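You operate a simulated robot arm through the tools that you are given. There is no shell and no other tool. Be economical: measure what you need, move in short steps, check, and stop when the job is done.

The job below is to be done with a simulated robot arm. You get a single attempt, and the scene is never put back.

JOB
Leak-test the bottle in the test well; green well if it holds, red if it leaks.
Fine: purple plug in, white tap open, pump to 30-60 mbar, tap shut, hold 10 s, vent by the red button, plug back. Set down upright: small bottle.

The check looks at the end state, three seconds after you hand in, the way a careful person would. Anything else that was tipped, shoved, dropped, spilled or broken makes it a failure.

ROBOT AND FRAMES
A 7-joint arm with a two-finger parallel gripper, fixed in place. Base frame: the origin is at the foot of the arm, x ahead of it, y to its left, z up. Readings come in mm, degrees, newtons and seconds.
With the tool pointing down near the work surface it reaches from about 280 to 740 mm from the base axis. Its first joint turns from -115.0 to 115.0 degrees. Payload 3.91 kg.
Tool frame: the origin (TCP) lies between the finger pads and is the grasp point; the fingertips stand 30 mm ahead of it; z points along the fingers, y is the line along which they close. The gripper opens to 110 mm. The fingers are 20 mm wide and 10 mm thick; the gripper's body (48 by 112 mm) begins 55 mm behind the TCP.
Orientation is that of the tool frame in the base frame, as a unit quaternion [x, y, z, w]. With the fingers straight down and closing along the base's y, the tool's x points along the base's -x, its y along +y and its z along -z.

CONTROLS
- The arm moves only by the tool nudge_tool. Its argument "series" is a list of rows, each a list of 3 entries, a list of its own where there are three numbers: the turn, a rotation vector about the base's x, y, z in units of 90 degrees (1.0 is 90 degrees), then the shift along the base's x, y, z in units of 150 mm (1.0 is 150 mm), then the gripper command, from -1 (shut) to 1 (fully open), values between in proportion. In form: [[[rx, ry, rz], [x, y, z], fingers], ...]. A call has 1 to 8 rows; each row is the pose to reach, as a shift and turn from the pose commanded when the call began. A call with a number of a shift or a turn outside -1 to 1 is refused whole. Rows are played at 5 a second. More than 50 mm and 8.6 degrees between two rows, or a gripper value outside its range, and nothing of the call is played. Where a pose cannot be reached the arm comes as near as it can. A force on the tool above 40 N (or 10 N above the force at the start of the call, whichever is more), or a blocked arm, ends the call early, and 0.2 s more pass. The fingers move at their own pace (about 108 mm/s each) and stop on an object; they squeeze with about 41 N. The grip force told is the motor's: it shows also when the fingers shut on nothing. Time passes only in rows, and 0.2 s behind the last, so rows that repeat a pose let the fingers close. It gives the time, the measured TCP pose, the force on the tool (base axes), the opening and the grip force at its end, in the units of the frame above (readings bear some noise), with the torque about the TCP (base axes, N m) and any sound that the robot's microphone picked up, and new pictures: "pictures" is both (left out), scene, wrist or none.
- Cameras (640 x 400 px; columns grow to the right, rows downward): "scene" is fixed at [219, 649.3, 1488.8]; the picture's right is [-0.74, -0.67, 0.00], its down [-0.46, 0.51, -0.73] and it looks along [0.49, -0.54, -0.69] (base axes); focal length 214 px, centre (320, 200). "wrist" rides on the gripper at [72, 17, -103] in the tool frame; the picture's right is [-0.23, 0.97, 0.00], its down [-0.76, -0.18, -0.62] and it looks along [-0.61, -0.14, 0.78] (tool axes); focal length 222 px, centre (320, 200). There is no depth. A picture from a camera that has moved, and an enlarged one, comes with that camera's place and axes in the base frame and with its lens.
- lift_body(by): slides the trunk up (or, below 0, down) by that many mm; the arm rides with it, the base frame stays. It gives what a move gives, with no picture.
- inspect(camera, box): a new picture of the part [left, top, right, bottom] of that camera's present view, enlarged. No time passes.
- finish_job(): hands the job in; it is judged then, once.

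Go step by step. Nothing tells you positions but the pictures and the camera data: compare them with the known pose of the tool, close in by small moves and look again before you grip or let go. The budget is 120 turns and 200 pictures, counting those below and the enlarged ones. Unless the task says otherwise, let go and move clear before handing in, and close with one line.

The tools are called after "Emit:" as a command line: name --argument value ..., lists and objects as JSON in quotes. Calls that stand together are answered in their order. nudge_tool: Moves the arm, as the interface text tells. Its arguments: {"type":"object","properties":{"series":{"type":"array"},"pictures":{"type":"string","enum":["both","scene","wrist","none"]}},"required":["series"]} The other tools are called the same way: lift_body (by) slides the trunk up or down; inspect (camera, box) takes an enlarged picture of a part of a camera's view; finish_job () hands the job in.

At the start:

```text
clock: 0.0
ee_pos: [470.9, -15.1, 1305.5]
ee_rot: [0.0, 1.0, 0.0, 0.0]
ft_force: [0.2, -0.1, -0.4]
torque: [0.01, -0.03, -0.02]
finger_gap: 110.1
grip_force: 0.0
trunk travel left (down, up): [-875.0, 115.0]
```

scene: 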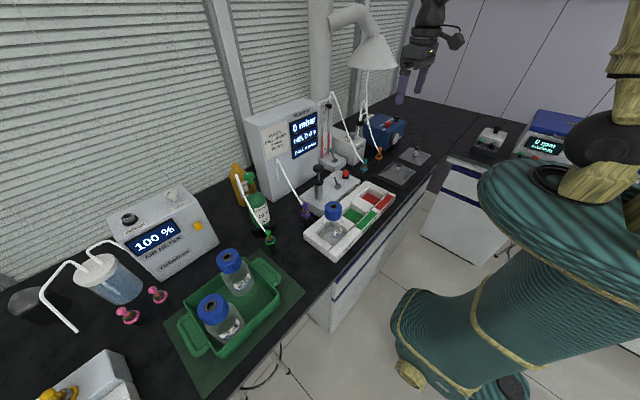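
wrist: 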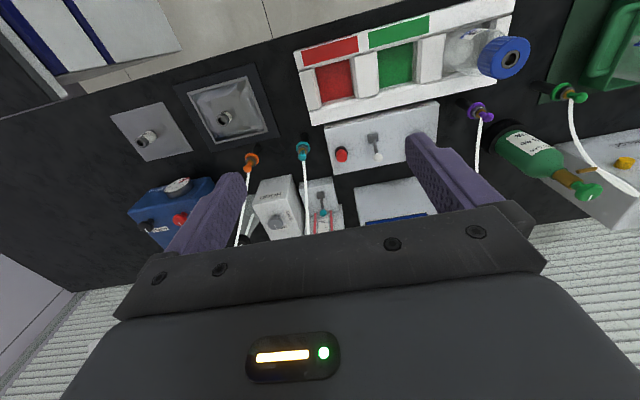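

I see a bench with a pressure tester, a rack with a white, green and red well, and a small bottle in the white well. I'll zoom in for details first.

Emit:
inspect --camera "scene" --box '[230, 80, 430, 270]'

Emit:
inspect --camera "wrist" --box '[230, 10, 550, 210]'

Emit:
inspect --camera "scene" --box '[270, 150, 400, 270]'

```text
2.11 times, centred on (330, 175) of scene
camera zoom: at [219.0, 649.3, 1488.8], right [-0.74, -0.67, 0.0], down [-0.46, 0.51, -0.73], along [0.49, -0.54, -0.69], focal length 452 px, centre (299, 253)
```

zoom: 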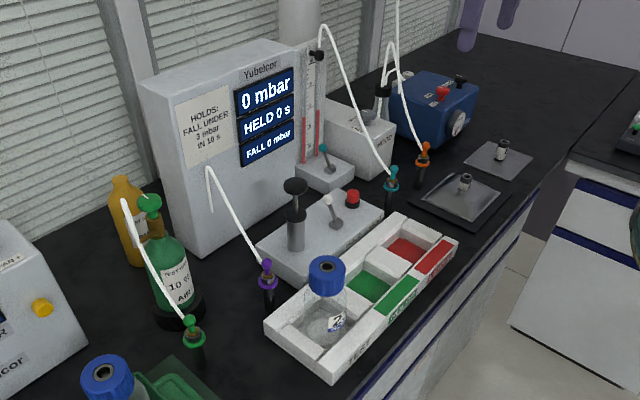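

```text
2.00 times, centred on (390, 110) of wrist
camera zoom: at [398.2, 1.5, 1407.6], right [0.23, 0.97, 0.0], down [0.76, -0.18, 0.62], along [0.61, -0.14, -0.78], focal length 444 px, centre (180, 380)
```

zoom: 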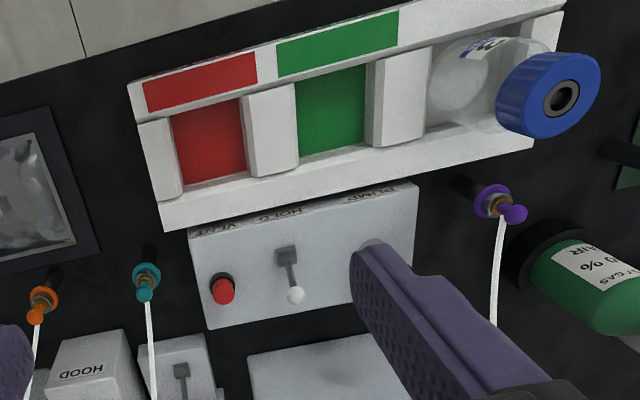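

```text
3.33 times, centred on (335, 210) of scene
camera zoom: at [219.0, 649.3, 1488.8], right [-0.74, -0.67, 0.0], down [-0.46, 0.51, -0.73], along [0.49, -0.54, -0.69], focal length 715 px, centre (270, 167)
```

zoom: 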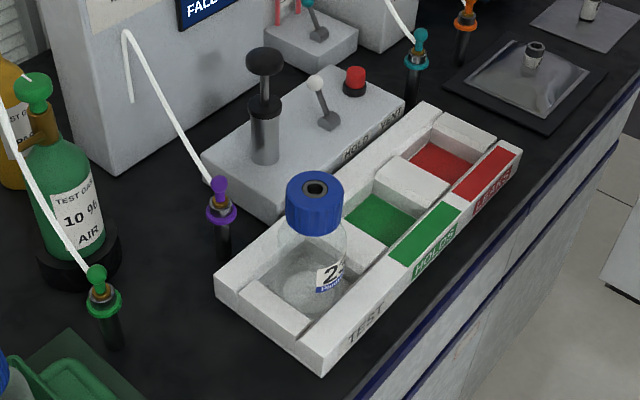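

The purple plug is at about (616,291,961), the bottle cap port at (506,270,1014), the tap tip at (663,76,952), the red button at (658,-4,918) and the pump knob near (650,184,1040). I'll lower the trunk to bring the arm to working height, then look again.

Emit:
lift_body --by -180

Emit:
inspect --camera "wrist" --box '[0, 0, 640, 400]'

Emit:
inspect --camera "scene" --box '[240, 0, 560, 200]'

```text
clock: 2.0
ee_pos: [471.0, -16.7, 1124.2]
ee_rot: [0.0, 1.0, 0.0, 0.0]
ft_force: [-0.3, -0.4, 0.9]
torque: [0.02, 0.03, 0.01]
finger_gap: 110.1
grip_force: 0.0
trunk travel left (down, up): [-695.0, 295.0]
```

```text
1.00 times, centred on (320, 200) of wrist (not enlarged: the box is as wide or as high as the picture)
camera zoom: at [398.1, 1.4, 1227.7], right [0.23, 0.97, 0.0], down [0.76, -0.18, 0.62], along [0.61, -0.14, -0.78], focal length 222 px, centre (320, 200)
```

zoom: 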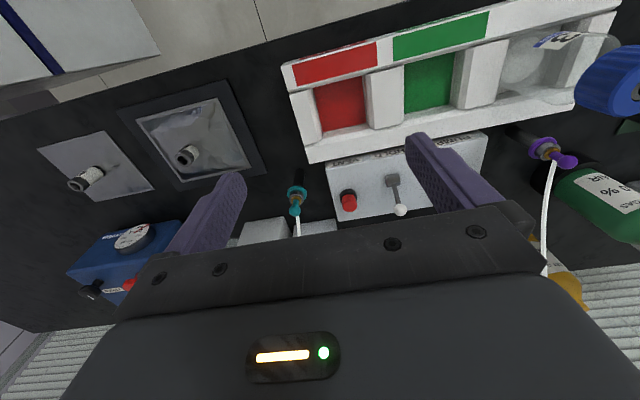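

```text
2.00 times, centred on (400, 100) of scene
camera zoom: at [219.0, 649.3, 1488.8], right [-0.74, -0.67, 0.0], down [-0.46, 0.51, -0.73], along [0.49, -0.54, -0.69], focal length 429 px, centre (160, 400)
```

zoom: 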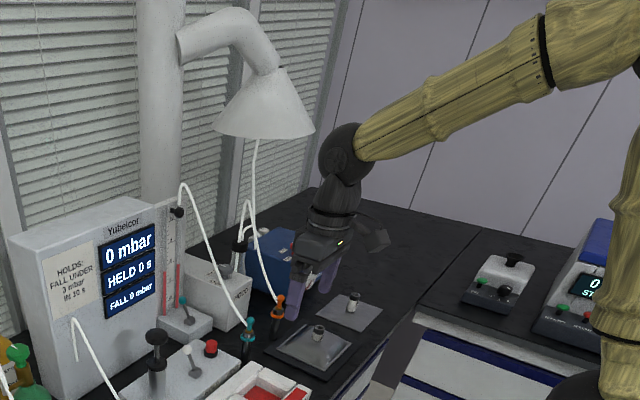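

The arm is clear. I'll move left toward the purple plug, staying high.

Emit:
nudge_tool --series '[[[0, 0, 0], [0.0, 0.28, 0], 1], [[0, 0, 0], [0.0, 0.55, 0], 1], [[0, 0, 0], [0.0, 0.8, 0], 1], [[0, 0, 0], [0.0, 1.0, 0], 1], [[0, 0, 0], [0.0, 1.0, 0], 1]]' --pictures "none"

Emit:
nudge_tool --series '[[[0, 0, 0], [0.1, 0.25, 0], 0.2], [[0, 0, 0], [0.2, 0.5, 0], 0.0], [[0, 0, 0], [0.3, 0.75, 0], 0.0], [[0, 0, 0], [0.4, 0.9, 0], 0.0], [[0, 0, 0], [0.4, 0.9, 0], 0.0]]'

```text
clock: 3.2
ee_pos: [473.3, 134.2, 1124.2]
ee_rot: [0.0, 1.0, 0.0, 0.0]
ft_force: [0.3, 0.3, -0.8]
torque: [0.01, -0.01, 0.0]
finger_gap: 110.2
grip_force: 0.0
trunk travel left (down, up): [-695.0, 295.0]
```

```text
clock: 4.4
ee_pos: [531.5, 266.6, 1125.6]
ee_rot: [0.0, 1.0, -0.001, 0.0]
ft_force: [0.2, -1.1, -0.4]
torque: [0.02, -0.03, 0.02]
finger_gap: 55.0
grip_force: 0.2
trunk travel left (down, up): [-695.0, 295.0]
camera wrist: at [458.4, 285.0, 1229.0], right [0.23, 0.97, 0.0], down [0.76, -0.18, 0.62], along [0.61, -0.14, -0.78], focal length 222 px, centre (320, 200)
```

scene: 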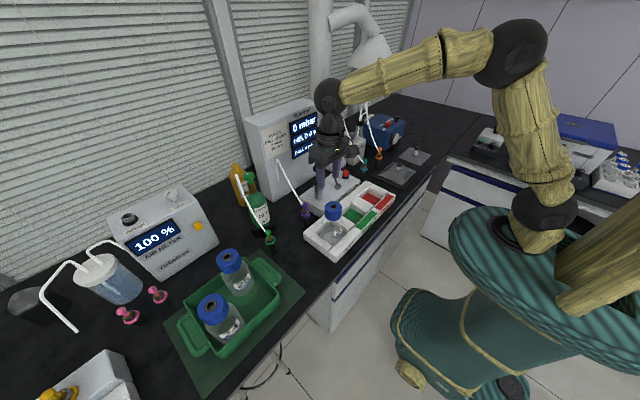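
wrist: 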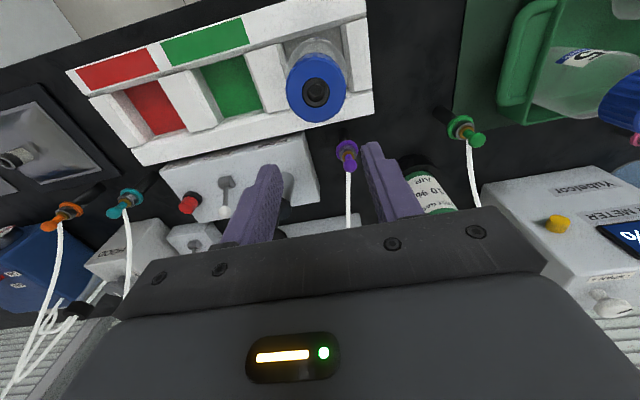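

Emit:
inspect --camera "wrist" --box '[270, 30, 430, 230]'

Emit:
inspect --camera "scene" --box '[270, 170, 370, 260]'

```text
2.00 times, centred on (350, 130) of wrist
camera zoom: at [458.4, 285.0, 1229.0], right [0.23, 0.97, 0.0], down [0.76, -0.18, 0.62], along [0.61, -0.14, -0.78], focal length 444 px, centre (260, 340)
```

zoom: 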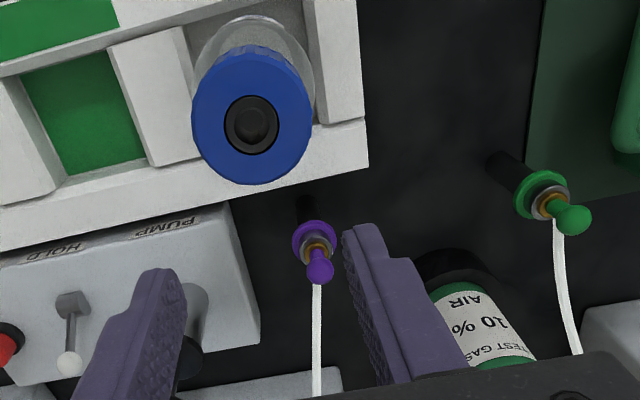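

```text
4.44 times, centred on (320, 215) of scene
camera zoom: at [219.0, 649.3, 1488.8], right [-0.74, -0.67, 0.0], down [-0.46, 0.51, -0.73], along [0.49, -0.54, -0.69], focal length 953 px, centre (320, 133)
```

zoom: 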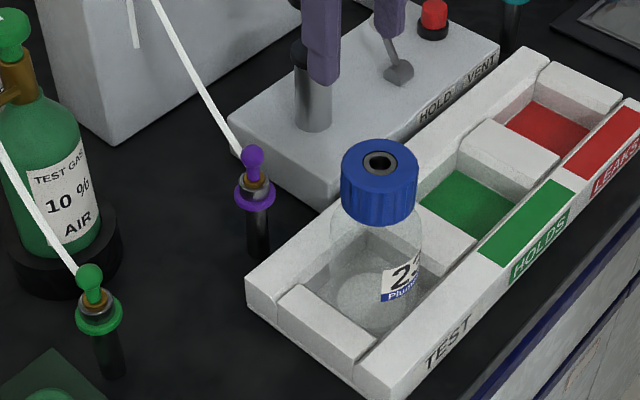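

The purple plug knob is about 16 mm wide and stands at (617,291), spanning z 930–966, with a ring at z 921. The port is at (505,271.5,1014). I'll go above the plug now.

Emit:
nudge_tool --series '[[[0, 0, 0], [0.2, 0.08, 0], -0.15], [[0, 0, 0], [0.4, 0.16, 0], -0.15], [[0, 0, 0], [0.57, 0.16, -0.2], -0.15], [[0, 0, 0], [0.57, 0.16, -0.45], -0.15], [[0, 0, 0], [0.57, 0.16, -0.6], -0.15], [[0, 0, 0], [0.57, 0.16, -0.6], -0.15]]'

Emit:
inspect --camera "scene" --box '[270, 150, 370, 240]'

```text
clock: 5.8
ee_pos: [616.6, 291.8, 1034.7]
ee_rot: [0.0, 1.0, -0.001, -0.001]
ft_force: [0.1, -0.3, -0.7]
torque: [-0.02, 0.0, 0.0]
finger_gap: 46.6
grip_force: 0.2
trunk travel left (down, up): [-695.0, 295.0]
camera wrist: at [543.6, 310.2, 1136.7], right [0.23, 0.97, 0.0], down [0.76, -0.18, 0.62], along [0.61, -0.14, -0.78], focal length 222 px, centre (320, 200)
```

scene: 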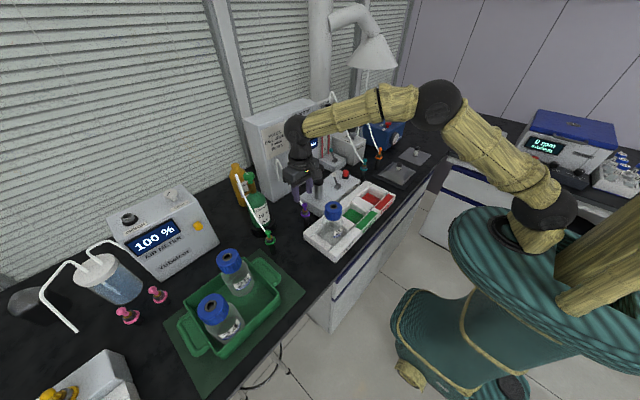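
wrist: 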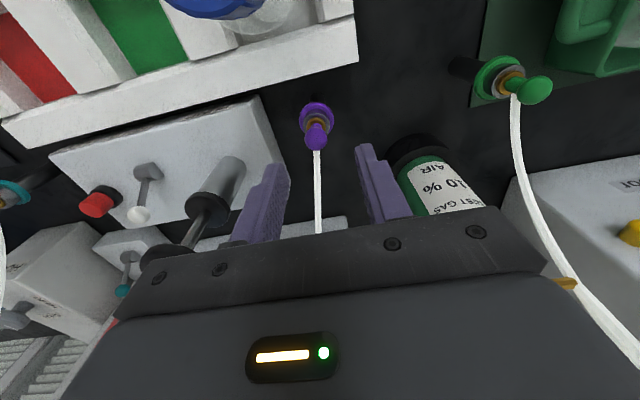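

```text
4.44 times, centred on (320, 195) of scene
camera zoom: at [219.0, 649.3, 1488.8], right [-0.74, -0.67, 0.0], down [-0.46, 0.51, -0.73], along [0.49, -0.54, -0.69], focal length 953 px, centre (320, 222)
```

zoom: 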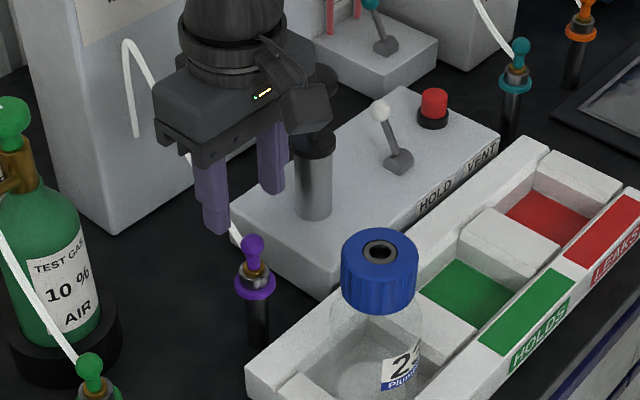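

The fingers straddle the plug. I'll descend to about z 959 and close.

Emit:
nudge_tool --series '[[[0, 0, 0], [0, -0.005, -0.25], -0.15], [[0, 0, 0], [0, -0.007, -0.4], -0.15], [[0, 0, 0], [0, -0.007, -0.5], -0.15], [[0, 0, 0], [0, -0.007, -0.5], -0.15]]'

Emit:
inspect --camera "scene" --box '[270, 160, 350, 240]'

Emit:
inspect --camera "wrist" --box '[220, 70, 440, 230]'

```text
clock: 6.8
ee_pos: [615.3, 291.8, 958.8]
ee_rot: [0.0, 1.0, 0.0, 0.0]
ft_force: [-0.2, 0.9, 0.4]
torque: [-0.01, 0.02, -0.01]
finger_gap: 46.9
grip_force: 0.1
trunk travel left (down, up): [-695.0, 295.0]
camera wrist: at [543.3, 308.7, 1061.5], right [0.23, 0.97, 0.0], down [0.76, -0.18, 0.62], along [0.61, -0.14, -0.78], focal length 222 px, centre (320, 200)
```

scene: 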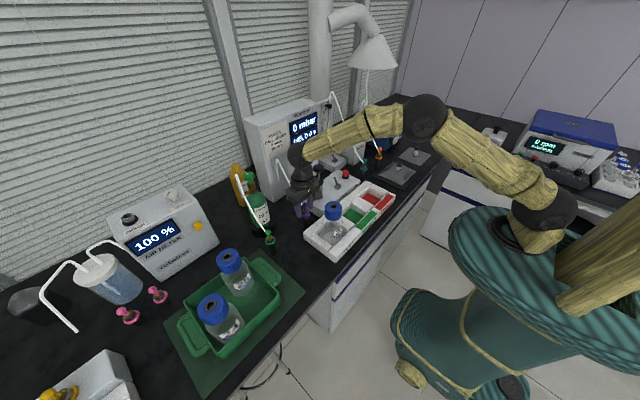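
wrist: 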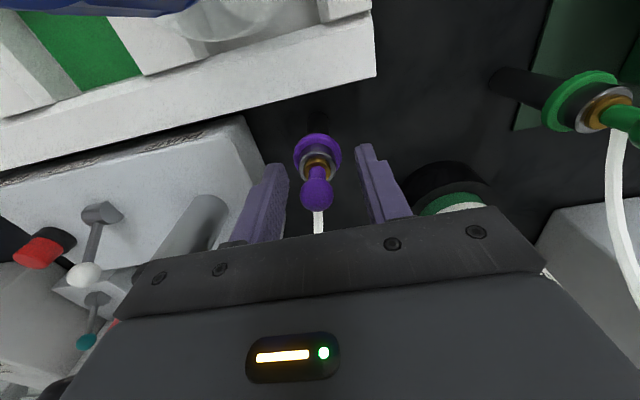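

```text
5.00 times, centred on (310, 200) of scene
camera zoom: at [219.0, 649.3, 1488.8], right [-0.74, -0.67, 0.0], down [-0.46, 0.51, -0.73], along [0.49, -0.54, -0.69], focal length 1072 px, centre (370, 200)
```

zoom: 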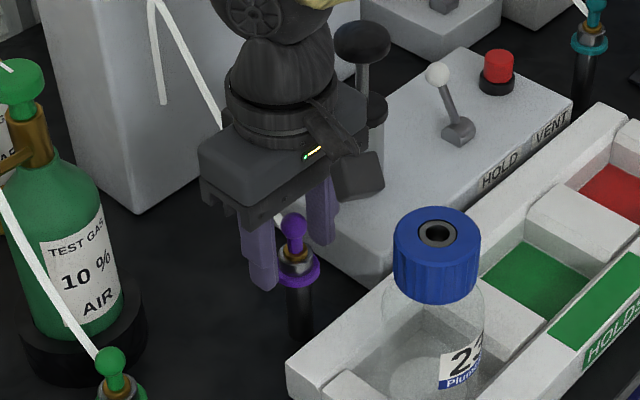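

```text
2.50 times, centred on (330, 150) of wrist
camera zoom: at [543.3, 308.7, 1061.5], right [0.23, 0.97, 0.0], down [0.76, -0.18, 0.62], along [0.61, -0.14, -0.78], focal length 555 px, centre (295, 325)
```

zoom: 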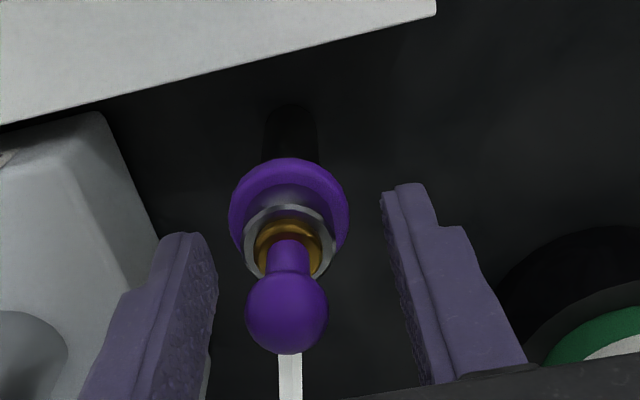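

The knob is a ball centred at about (618,290,958), so the TCP is at the right height. I'll shift slightly, close, and read the gap.

Emit:
nudge_tool --series '[[[0, 0, 0], [0.015, -0.01, 0], -0.15], [[0, 0, 0], [0.015, -0.01, 0], -0.5], [[0, 0, 0], [0.015, -0.01, 0], -1], [[0, 0, 0], [0.015, -0.01, 0], -1], [[0, 0, 0], [0.015, -0.01, 0], -1]]' --pictures "wrist"

```text
clock: 8.0
ee_pos: [618.9, 289.2, 958.2]
ee_rot: [0.0, 1.0, 0.0, 0.0]
ft_force: [0.8, -0.9, 1.1]
torque: [0.12, -0.07, 0.03]
finger_gap: 24.6
grip_force: 44.7
trunk travel left (down, up): [-695.0, 295.0]
camera wrist: at [546.3, 307.1, 1061.8], right [0.23, 0.97, 0.0], down [0.76, -0.18, 0.62], along [0.61, -0.14, -0.78], focal length 222 px, centre (320, 200)
```

wrist: 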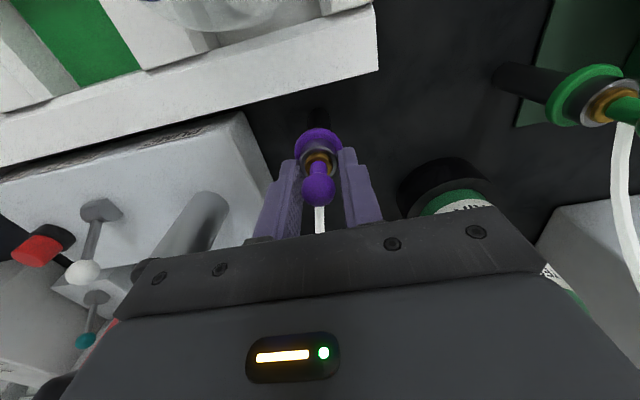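

The gap of 24.6 mm is wider than the ball, so the tips may be on the collar. I'll take a closer look.

Emit:
inspect --camera "wrist" --box '[250, 110, 390, 220]'

Emit:
inspect --camera "scene" --box '[285, 190, 325, 230]'

```text
3.64 times, centred on (320, 165) of wrist
camera zoom: at [546.3, 307.1, 1061.8], right [0.23, 0.97, 0.0], down [0.76, -0.18, 0.62], along [0.61, -0.14, -0.78], focal length 808 px, centre (320, 327)
```

zoom: 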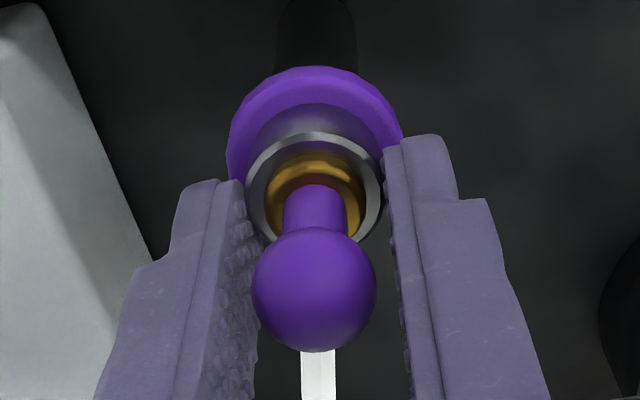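

```text
10.00 times, centred on (305, 210) of scene
camera zoom: at [219.0, 649.3, 1488.8], right [-0.74, -0.67, 0.0], down [-0.46, 0.51, -0.73], along [0.49, -0.54, -0.69], focal length 2145 px, centre (470, 100)
```

zoom: 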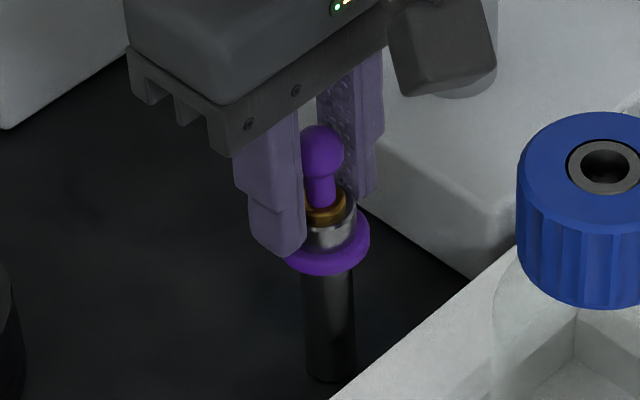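

The tips closed on the silver holder collar. I'll reopen, rise 13 mm and close on the ball only.

Emit:
nudge_tool --series '[[[0, 0, 0], [0, 0, 0], -0.3], [[0, 0, 0], [0, 0, 0], -0.3], [[0, 0, 0], [0, 0, 0.087], -0.3], [[0, 0, 0], [0, 0, 0.087], -0.5], [[0, 0, 0], [0, 0, 0.087], -1], [[0, 0, 0], [0, 0, 0.087], -1], [[0, 0, 0], [0, 0, 0.087], -1]]' --pictures "none"

Emit:
inspect --camera "scene" --box '[285, 190, 325, 230]'

```text
clock: 9.6
ee_pos: [618.9, 290.7, 972.9]
ee_rot: [0.0, 1.0, 0.0, -0.001]
ft_force: [0.0, -0.1, 0.2]
torque: [-0.01, 0.0, 0.03]
finger_gap: 17.2
grip_force: 40.7
trunk travel left (down, up): [-695.0, 295.0]
```

```text
10.00 times, centred on (305, 210) of scene
camera zoom: at [219.0, 649.3, 1488.8], right [-0.74, -0.67, 0.0], down [-0.46, 0.51, -0.73], along [0.49, -0.54, -0.69], focal length 2145 px, centre (470, 100)
```

zoom: 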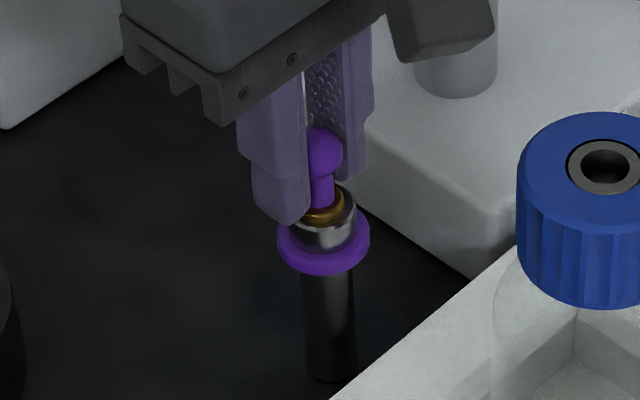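

It grips the ball at 17 mm. I'll pull straight up.

Emit:
nudge_tool --series '[[[0, 0, 0], [0, 0, 0.08], -1], [[0, 0, 0], [0, 0, 0.18], -1], [[0, 0, 0], [0, 0, 0.35], -1], [[0, 0, 0], [0, 0, 0.6], -1], [[0, 0, 0], [0, 0, 0.6], -1]]' --pictures "wrist"

Emit:
inspect --camera "scene" --box '[270, 160, 350, 240]'

```text
clock: 10.8
ee_pos: [618.5, 291.1, 1062.3]
ee_rot: [0.0, 1.0, 0.0, 0.0]
ft_force: [0.3, -0.9, -0.1]
torque: [0.01, -0.02, -0.01]
finger_gap: 17.2
grip_force: 41.4
trunk travel left (down, up): [-695.0, 295.0]
camera wrist: at [545.6, 308.4, 1165.1], right [0.23, 0.97, 0.0], down [0.76, -0.18, 0.62], along [0.61, -0.14, -0.78], focal length 222 px, centre (320, 200)
```

wrist: 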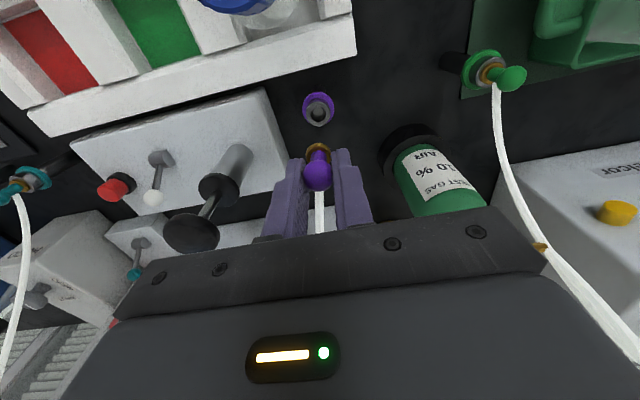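

```text
5.00 times, centred on (310, 200) of scene
camera zoom: at [219.0, 649.3, 1488.8], right [-0.74, -0.67, 0.0], down [-0.46, 0.51, -0.73], along [0.49, -0.54, -0.69], focal length 1072 px, centre (370, 200)
```

zoom: 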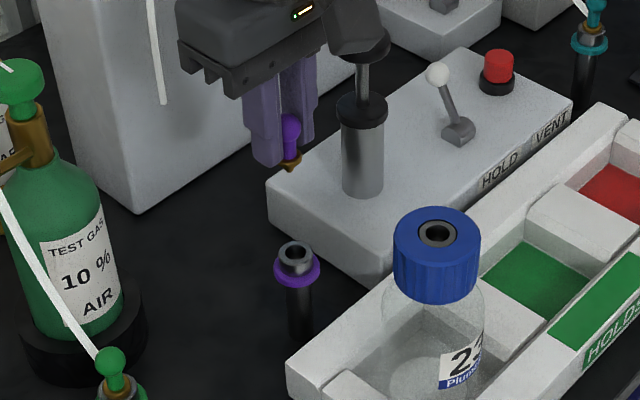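

The plug is free, and its flange sat 36 mm below the TCP. I'll rise and move it above the cap port.

Emit:
nudge_tool --series '[[[0, 0, 0], [0, 0, 0.3], -1], [[0, 0, 0], [-0.25, -0.04, 0.3], -1], [[0, 0, 0], [-0.5, -0.08, 0.3], -1], [[0, 0, 0], [-0.7, -0.128, 0.3], -1], [[0, 0, 0], [-0.757, -0.128, 0.3], -1], [[0, 0, 0], [-0.757, -0.128, 0.3], -1]]'

Emit:
inspect --camera "scene" --box '[300, 150, 370, 220]'

Emit:
inspect --camera "wrist" --box '[240, 80, 400, 200]'

```text
clock: 12.2
ee_pos: [503.4, 271.7, 1107.1]
ee_rot: [0.001, 1.0, -0.001, 0.0]
ft_force: [-0.1, -0.2, -0.7]
torque: [-0.02, -0.04, -0.02]
finger_gap: 17.1
grip_force: 41.1
trunk travel left (down, up): [-695.0, 295.0]
camera wrist: at [431.5, 288.8, 1210.1], right [0.23, 0.97, 0.0], down [0.76, -0.18, 0.62], along [0.61, -0.14, -0.78], focal length 222 px, centre (320, 200)
```

scene: 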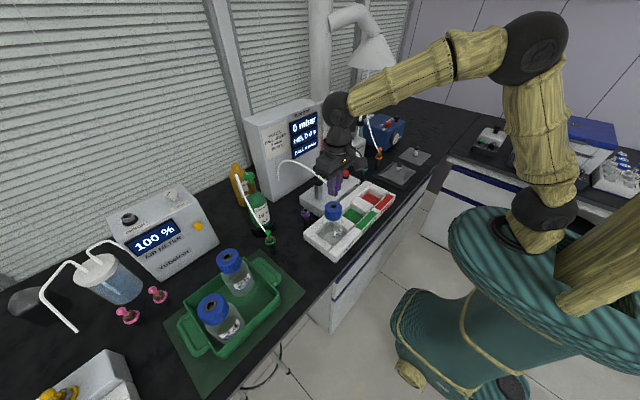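
wrist: 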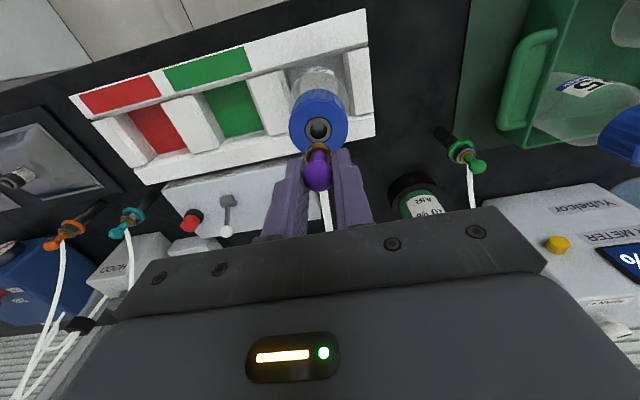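

```text
5.71 times, centred on (335, 185) of scene
camera zoom: at [219.0, 649.3, 1488.8], right [-0.74, -0.67, 0.0], down [-0.46, 0.51, -0.73], along [0.49, -0.54, -0.69], focal length 1226 px, centre (234, 286)
```

zoom: 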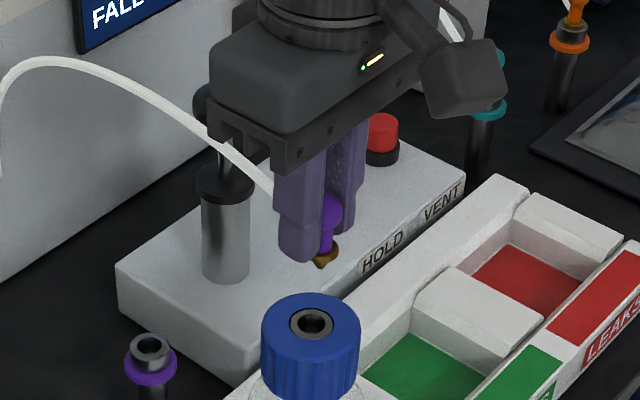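

```text
3.33 times, centred on (320, 140) of wrist
camera zoom: at [431.5, 288.8, 1210.1], right [0.23, 0.97, 0.0], down [0.76, -0.18, 0.62], along [0.61, -0.14, -0.78], focal length 740 px, centre (320, 400)
```

zoom: 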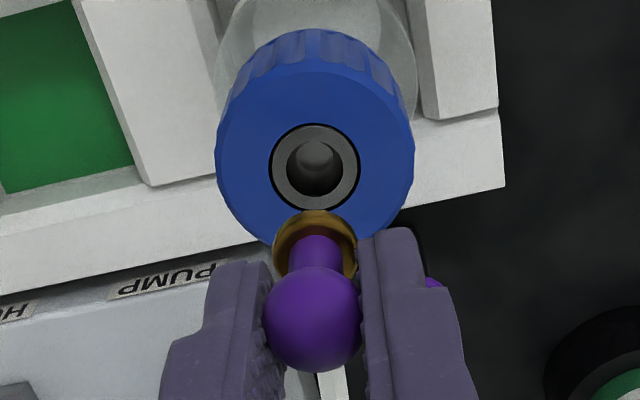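

The plug is within about 1 mm of being above the port at (505,271,1015). I'll descend in steps to seat it near TCP z 1051.

Emit:
nudge_tool --series '[[[0, 0, 0], [0.007, 0, -0.15], -1], [[0, 0, 0], [0.007, 0, -0.22], -1], [[0, 0, 0], [0.007, 0, -0.26], -1], [[0, 0, 0], [0.007, 0, -0.26], -1]]'

Emit:
inspect --camera "scene" --box '[310, 170, 360, 220]'

Emit:
inspect --camera "wrist" --box '[240, 80, 400, 200]'

```text
clock: 13.2
ee_pos: [505.5, 271.8, 1067.8]
ee_rot: [0.0, 1.0, 0.0, -0.001]
ft_force: [0.6, 0.1, -0.7]
torque: [0.02, 0.01, -0.01]
finger_gap: 17.0
grip_force: 41.4
trunk travel left (down, up): [-695.0, 295.0]
camera wrist: at [433.9, 288.6, 1172.0], right [0.23, 0.97, 0.0], down [0.76, -0.18, 0.62], along [0.61, -0.14, -0.78], focal length 222 px, centre (320, 200)
```

scene: 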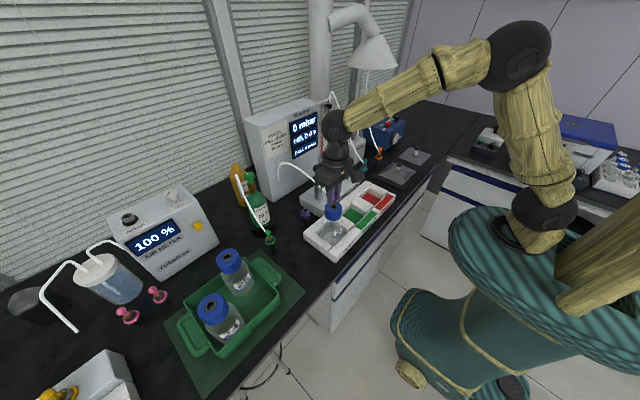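
wrist: 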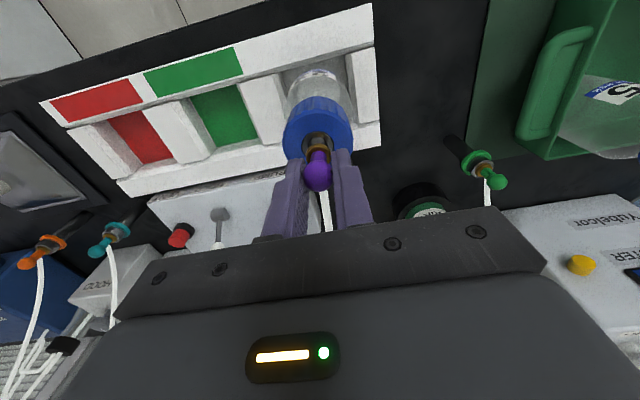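

```text
8.00 times, centred on (335, 195) of scene
camera zoom: at [219.0, 649.3, 1488.8], right [-0.74, -0.67, 0.0], down [-0.46, 0.51, -0.73], along [0.49, -0.54, -0.69], focal length 1716 px, centre (200, 240)
```

zoom: 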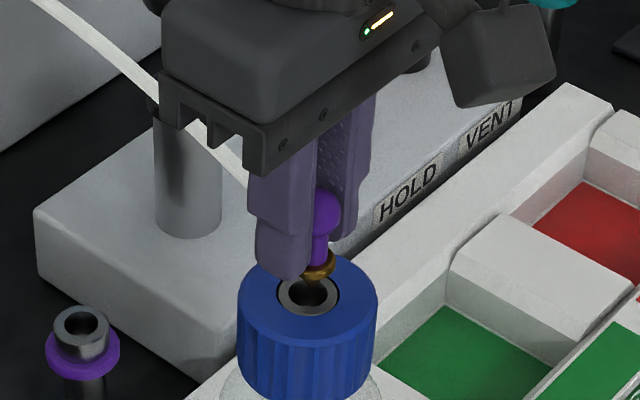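

```text
3.33 times, centred on (320, 140) of wrist
camera zoom: at [433.9, 288.6, 1172.0], right [0.23, 0.97, 0.0], down [0.76, -0.18, 0.62], along [0.61, -0.14, -0.78], focal length 740 px, centre (320, 400)
```

zoom: 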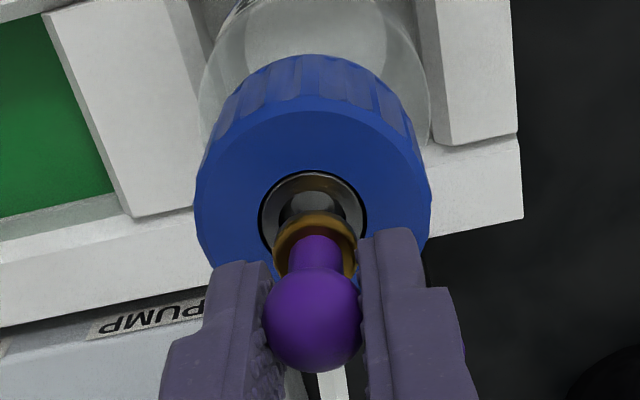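

The plug is aligned to about 1 mm and its tip is just entering the port. I'll continue down slowly and watch the force.

Emit:
nudge_tool --series '[[[0, 0, 0], [-0.004, 0, -0.03], -1], [[0, 0, 0], [-0.004, 0, -0.06], -1], [[0, 0, 0], [-0.004, 0, -0.08], -1], [[0, 0, 0], [-0.004, 0, -0.08], -1]]' --pictures "wrist"

Emit:
inspect --camera "scene" --box '[310, 170, 360, 220]'

```text
clock: 14.2
ee_pos: [505.6, 271.4, 1056.4]
ee_rot: [0.0, 1.0, 0.0, 0.001]
ft_force: [0.6, -0.3, -0.8]
torque: [-0.01, 0.01, -0.02]
finger_gap: 17.1
grip_force: 41.3
trunk travel left (down, up): [-695.0, 295.0]
camera wrist: at [433.3, 288.4, 1159.8], right [0.23, 0.97, 0.0], down [0.76, -0.18, 0.62], along [0.61, -0.14, -0.78], focal length 222 px, centre (320, 200)
```

wrist: 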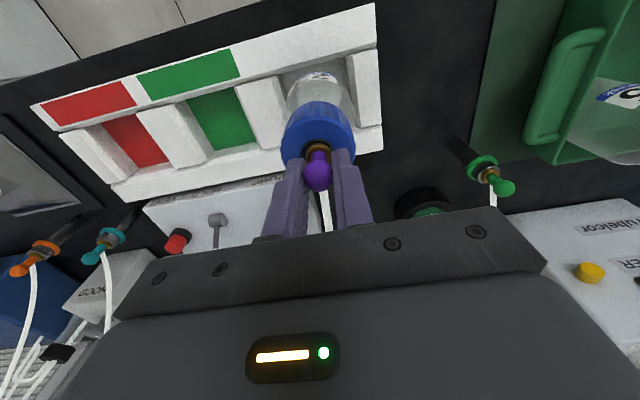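

```text
8.00 times, centred on (335, 195) of scene
camera zoom: at [219.0, 649.3, 1488.8], right [-0.74, -0.67, 0.0], down [-0.46, 0.51, -0.73], along [0.49, -0.54, -0.69], focal length 1716 px, centre (200, 240)
```

zoom: 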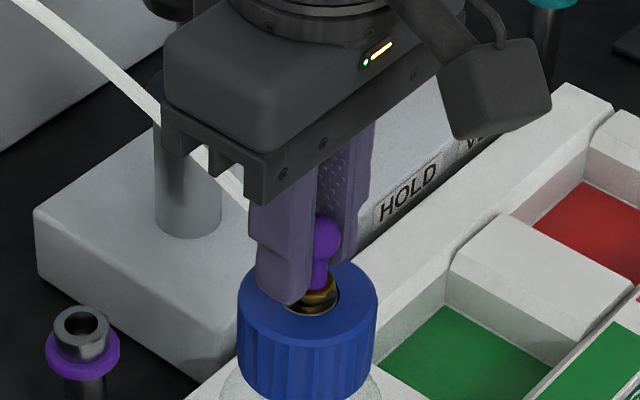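

It is entering with no contact force. I'll keep lowering in small steps until I feel it seat.

Emit:
nudge_tool --series '[[[0, 0, 0], [0, 0, -0.02], -1], [[0, 0, 0], [0, 0, -0.035], -1], [[0, 0, 0], [0, 0, -0.035], -1]]' --pictures "none"

Emit:
inspect --camera "scene" --box '[310, 170, 360, 220]'

Emit:
inspect --camera "wrist" --box '[240, 80, 400, 200]'

```text
clock: 15.0
ee_pos: [507.2, 271.5, 1051.4]
ee_rot: [0.0, 1.0, 0.0, 0.0]
ft_force: [0.6, 0.2, 0.3]
torque: [-0.01, -0.06, -0.03]
finger_gap: 17.0
grip_force: 41.2
trunk travel left (down, up): [-695.0, 295.0]
```

```text
8.00 times, centred on (335, 195) of scene
camera zoom: at [219.0, 649.3, 1488.8], right [-0.74, -0.67, 0.0], down [-0.46, 0.51, -0.73], along [0.49, -0.54, -0.69], focal length 1716 px, centre (200, 240)
```

zoom: 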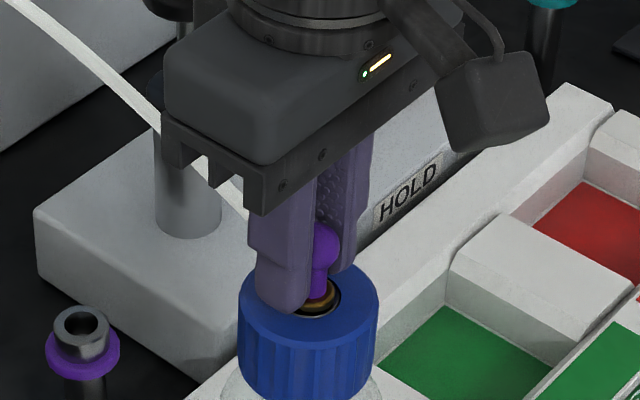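

```text
3.33 times, centred on (320, 140) of wrist
camera zoom: at [433.4, 288.3, 1154.8], right [0.23, 0.97, 0.0], down [0.76, -0.18, 0.62], along [0.61, -0.14, -0.78], focal length 740 px, centre (320, 400)
```

zoom: 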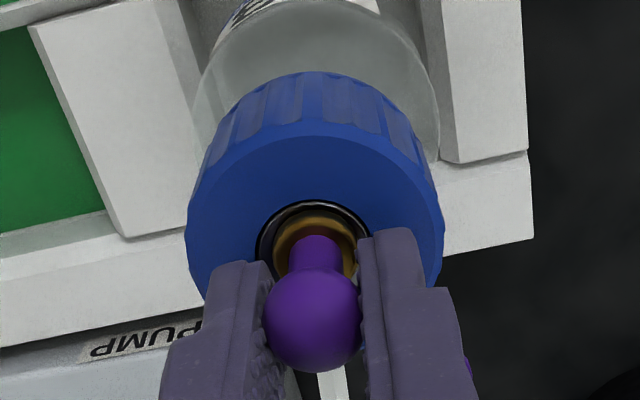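

The plug looks nearly seated, as it was in the holder. I'll push a few mm more to feel the seat.

Emit:
nudge_tool --series '[[[0, 0, 0], [0, 0, -0.01], -1], [[0, 0, 0], [0, 0, -0.02], -1], [[0, 0, 0], [0, 0, -0.03], -1], [[0, 0, 0], [0, 0, -0.03], -1]]' --pictures "none"

Emit:
inspect --camera "wrist" --box '[240, 80, 400, 200]'

```text
clock: 16.0
ee_pos: [505.5, 271.4, 1049.8]
ee_rot: [0.0, 1.0, 0.002, 0.003]
ft_force: [5.2, -1.9, 23.7]
torque: [-0.06, -0.06, 0.03]
finger_gap: 17.3
grip_force: 41.0
trunk travel left (down, up): [-695.0, 295.0]
```

```text
3.33 times, centred on (320, 140) of wrist
camera zoom: at [433.0, 287.6, 1152.5], right [0.23, 0.97, 0.0], down [0.76, -0.18, 0.63], along [0.61, -0.14, -0.78], focal length 740 px, centre (320, 400)
```

zoom: 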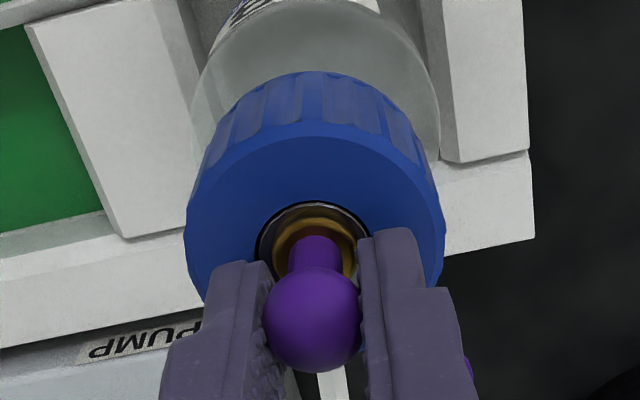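

It is seated, with 24 N of reaction at the predicted height. I'll relieve the preload, open and rise, then look.

Emit:
nudge_tool --series '[[[0, 0, 0], [0, 0, 0.022], -1], [[0, 0, 0], [0, 0, 0.022], -0.6], [[0, 0, 0], [0, 0, 0.022], -0.4], [[0, 0, 0], [0, 0, 0.022], -0.3], [[0, 0, 0], [0, 0, 0.2], -0.3], [[0, 0, 0], [0, 0, 0.45], -0.3], [[0, 0, 0], [0, 0, 0.5], -0.3]]'

Emit:
inspect --camera "scene" --box '[310, 170, 360, 220]'

Emit:
inspect --camera "wrist" --box '[160, 80, 400, 240]'

```text
clock: 17.6
ee_pos: [508.4, 270.4, 1121.0]
ee_rot: [-0.001, 1.0, 0.0, 0.0]
ft_force: [-0.1, -0.6, 0.1]
torque: [-0.03, -0.01, 0.05]
finger_gap: 38.4
grip_force: 0.0
trunk travel left (down, up): [-695.0, 295.0]
camera wrist: at [434.7, 288.3, 1224.6], right [0.23, 0.97, 0.0], down [0.76, -0.18, 0.62], along [0.61, -0.14, -0.78], focal length 222 px, centre (320, 200)
```

scene: 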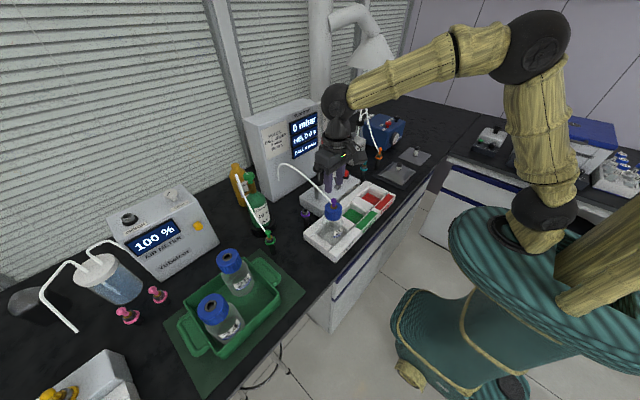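
wrist: 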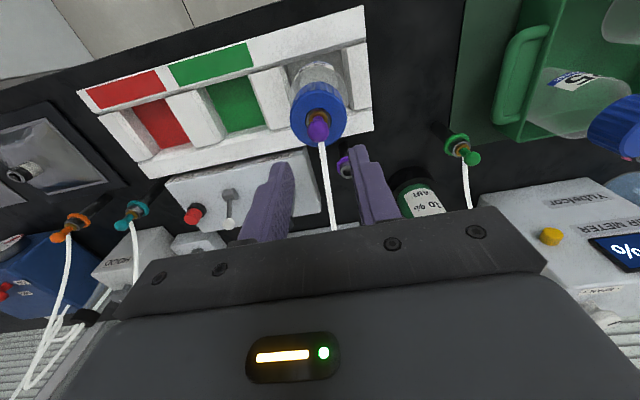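

```text
8.00 times, centred on (335, 195) of scene
camera zoom: at [219.0, 649.3, 1488.8], right [-0.74, -0.67, 0.0], down [-0.46, 0.51, -0.73], along [0.49, -0.54, -0.69], focal length 1716 px, centre (200, 240)
```

zoom: 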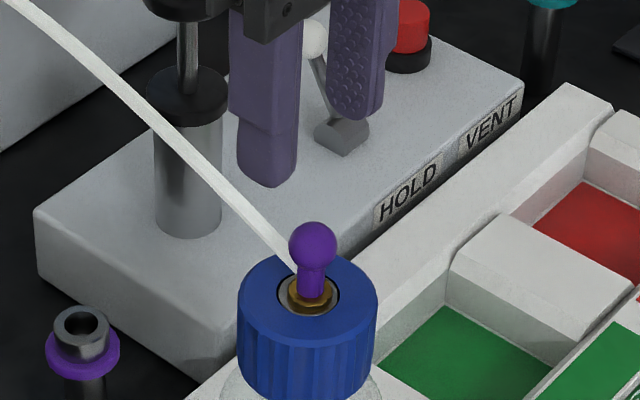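

```text
2.50 times, centred on (280, 160) of wrist
camera zoom: at [434.7, 288.3, 1224.6], right [0.23, 0.97, 0.0], down [0.76, -0.18, 0.62], along [0.61, -0.14, -0.78], focal length 555 px, centre (420, 300)
```

zoom: 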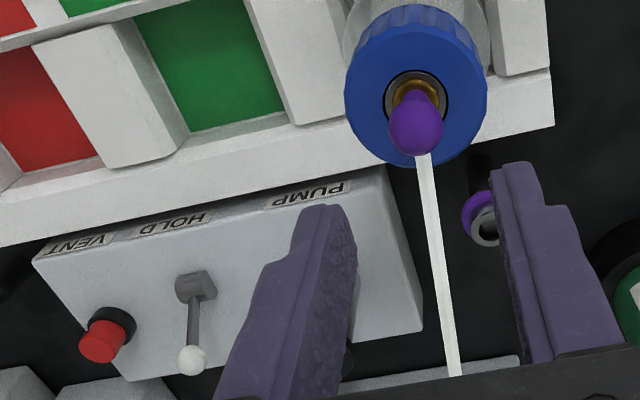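

The plug is seated in the cap. Next is the pump and tap, so I'll move beside the pump with the fingers closed and check positions.

Emit:
nudge_tool --series '[[[0, 0, 0], [0, 0, 0.15], -0.3], [[0, 0, 0], [0, -0.25, 0.2], -0.5], [[0, 0, 0], [0, -0.5, 0.2], -1], [[0, 0, 0], [0.2, -0.57, 0.2], -1], [[0, 0, 0], [0.33, -0.57, 0.2], -1], [[0, 0, 0], [0.33, -0.57, 0.2], -1]]'

Emit:
inspect --camera "wrist" --box '[160, 60, 480, 260]'

Emit:
inspect --camera "scene" --box '[290, 120, 370, 200]'

```text
clock: 19.0
ee_pos: [554.3, 186.3, 1152.1]
ee_rot: [0.0, 1.0, 0.0, 0.0]
ft_force: [-0.4, -0.8, -0.4]
torque: [-0.01, -0.03, 0.0]
finger_gap: 0.0
grip_force: 38.2
trunk travel left (down, up): [-695.0, 295.0]
camera wrist: at [482.5, 202.6, 1255.8], right [0.23, 0.97, 0.0], down [0.76, -0.18, 0.62], along [0.61, -0.14, -0.78], focal length 222 px, centre (320, 200)
```

scene: 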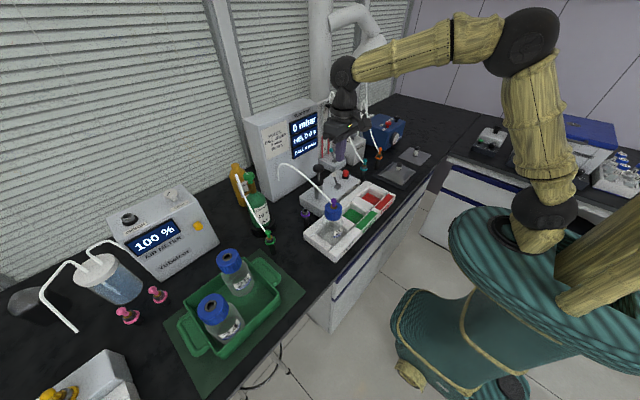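
wrist: 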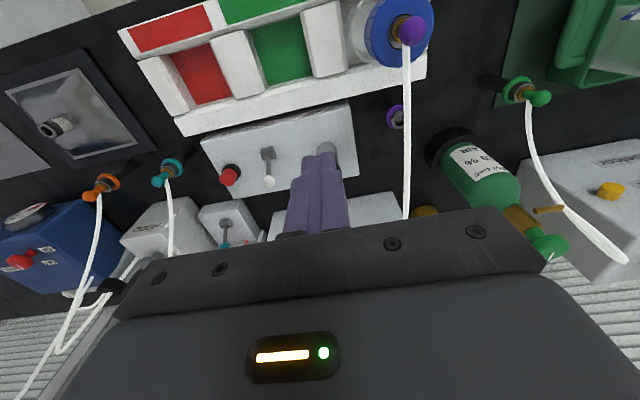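

```text
2.00 times, centred on (320, 160) of wrist
camera zoom: at [482.5, 202.6, 1255.8], right [0.23, 0.97, 0.0], down [0.76, -0.18, 0.62], along [0.61, -0.14, -0.78], focal length 444 px, centre (320, 280)
```

zoom: 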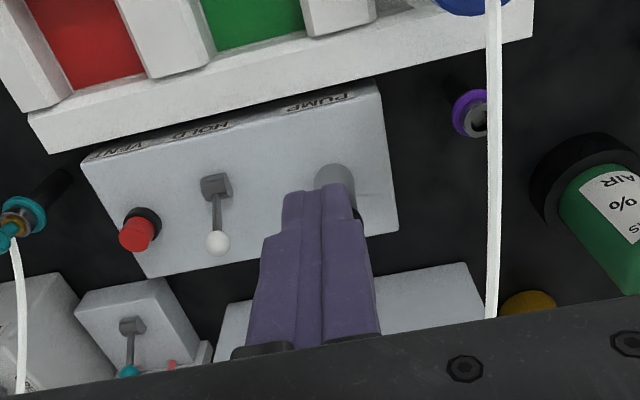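

```text
5.00 times, centred on (330, 160) of scene
camera zoom: at [219.0, 649.3, 1488.8], right [-0.74, -0.67, 0.0], down [-0.46, 0.51, -0.73], along [0.49, -0.54, -0.69], focal length 1072 px, centre (270, 400)
```

zoom: 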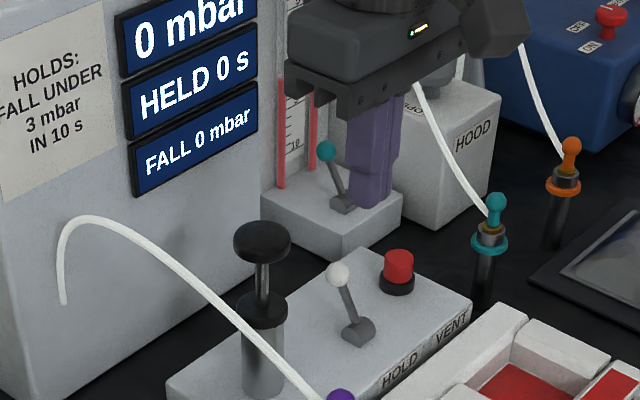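

I can read the display. The finger hides the pump, so I'll sidestep toward the tap for a clear view of pump, tap and button.

Emit:
nudge_tool --series '[[[0, 0, 0], [0, -0.25, 0], -1], [[0, 0, 0], [0, -0.5, 0], -1], [[0, 0, 0], [0, -0.5, 0], -1]]' --pictures "none"

Emit:
inspect --camera "wrist" --box '[180, 70, 420, 220]'

```text
clock: 19.8
ee_pos: [555.7, 112.2, 1153.7]
ee_rot: [0.001, 1.0, 0.0, 0.0]
ft_force: [0.0, 0.0, -0.2]
torque: [0.0, 0.01, 0.02]
finger_gap: 0.0
grip_force: 37.3
trunk travel left (down, up): [-695.0, 295.0]
```

```text
2.67 times, centred on (300, 145) of wrist
camera zoom: at [483.6, 128.7, 1255.9], right [0.23, 0.97, 0.0], down [0.76, -0.18, 0.62], along [0.61, -0.14, -0.78], focal length 592 px, centre (373, 347)
```

zoom: 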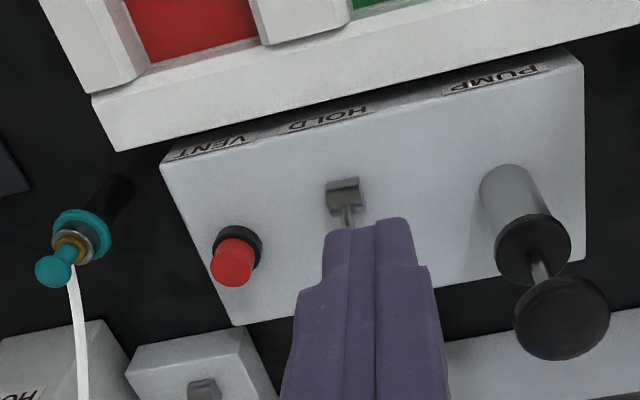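

The pump knob is at (656,176) with its top at z≈1041 and about 50 mm of stroke. I'll place the closed fingertips just above it.

Emit:
nudge_tool --series '[[[0, 0, 0], [0.2, 0.14, 0], -1], [[0, 0, 0], [0.4, 0.28, 0], -1], [[0, 0, 0], [0.6, 0.4, 0], -1], [[0, 0, 0], [0.67, 0.425, -0.2], -1], [[0, 0, 0], [0.67, 0.425, -0.42], -1], [[0, 0, 0], [0.67, 0.425, -0.42], -1]]' --pictures "wrist"

Emit:
inspect --camera "scene" --box '[280, 100, 370, 190]'

```text
clock: 21.2
ee_pos: [656.3, 175.0, 1088.6]
ee_rot: [-0.001, 1.0, 0.001, 0.0]
ft_force: [0.0, -0.6, -0.3]
torque: [0.03, -0.01, 0.0]
finger_gap: 0.0
grip_force: 37.7
trunk travel left (down, up): [-695.0, 295.0]
camera wrist: at [583.4, 193.3, 1191.2], right [0.23, 0.97, 0.0], down [0.76, -0.18, 0.62], along [0.61, -0.14, -0.78], focal length 222 px, centre (320, 200)
```

wrist: 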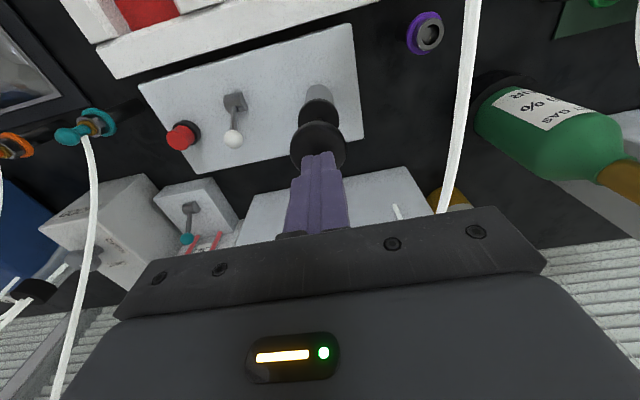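

```text
4.44 times, centred on (325, 145) of scene
camera zoom: at [219.0, 649.3, 1488.8], right [-0.74, -0.67, 0.0], down [-0.46, 0.51, -0.73], along [0.49, -0.54, -0.69], focal length 953 px, centre (298, 444)
```

zoom: 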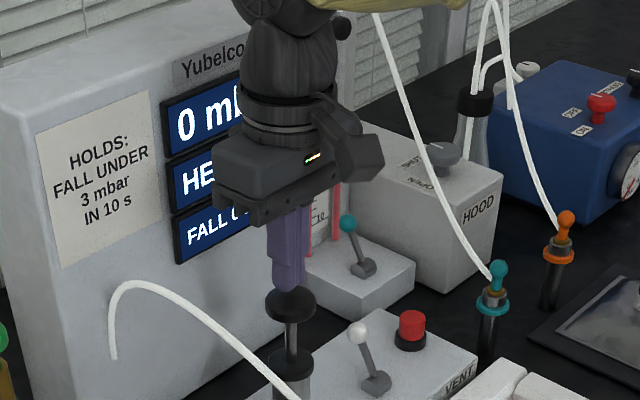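

I'm centred over the knob. I'll press about 15–20 mm, and check the display.

Emit:
nudge_tool --series '[[[0, 0, 0], [0, 0, -0.1], -1], [[0, 0, 0], [0, 0, -0.17], -1], [[0, 0, 0], [0, 0, -0.23], -1], [[0, 0, 0], [0, 0, -0.23], -1]]' --pictures "none"

Emit:
inspect --camera "scene" --box '[280, 100, 370, 190]'

```text
clock: 22.2
ee_pos: [656.7, 175.5, 1054.1]
ee_rot: [-0.001, 1.0, 0.0, 0.001]
ft_force: [0.4, 3.2, 5.4]
torque: [0.06, 0.0, 0.02]
finger_gap: 0.1
grip_force: 37.8
trunk travel left (down, up): [-695.0, 295.0]
```

```text
4.44 times, centred on (325, 145) of scene
camera zoom: at [219.0, 649.3, 1488.8], right [-0.74, -0.67, 0.0], down [-0.46, 0.51, -0.73], along [0.49, -0.54, -0.69], focal length 953 px, centre (298, 444)
```

zoom: 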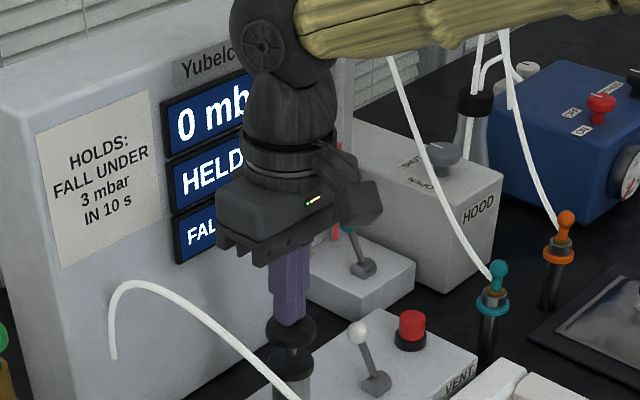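

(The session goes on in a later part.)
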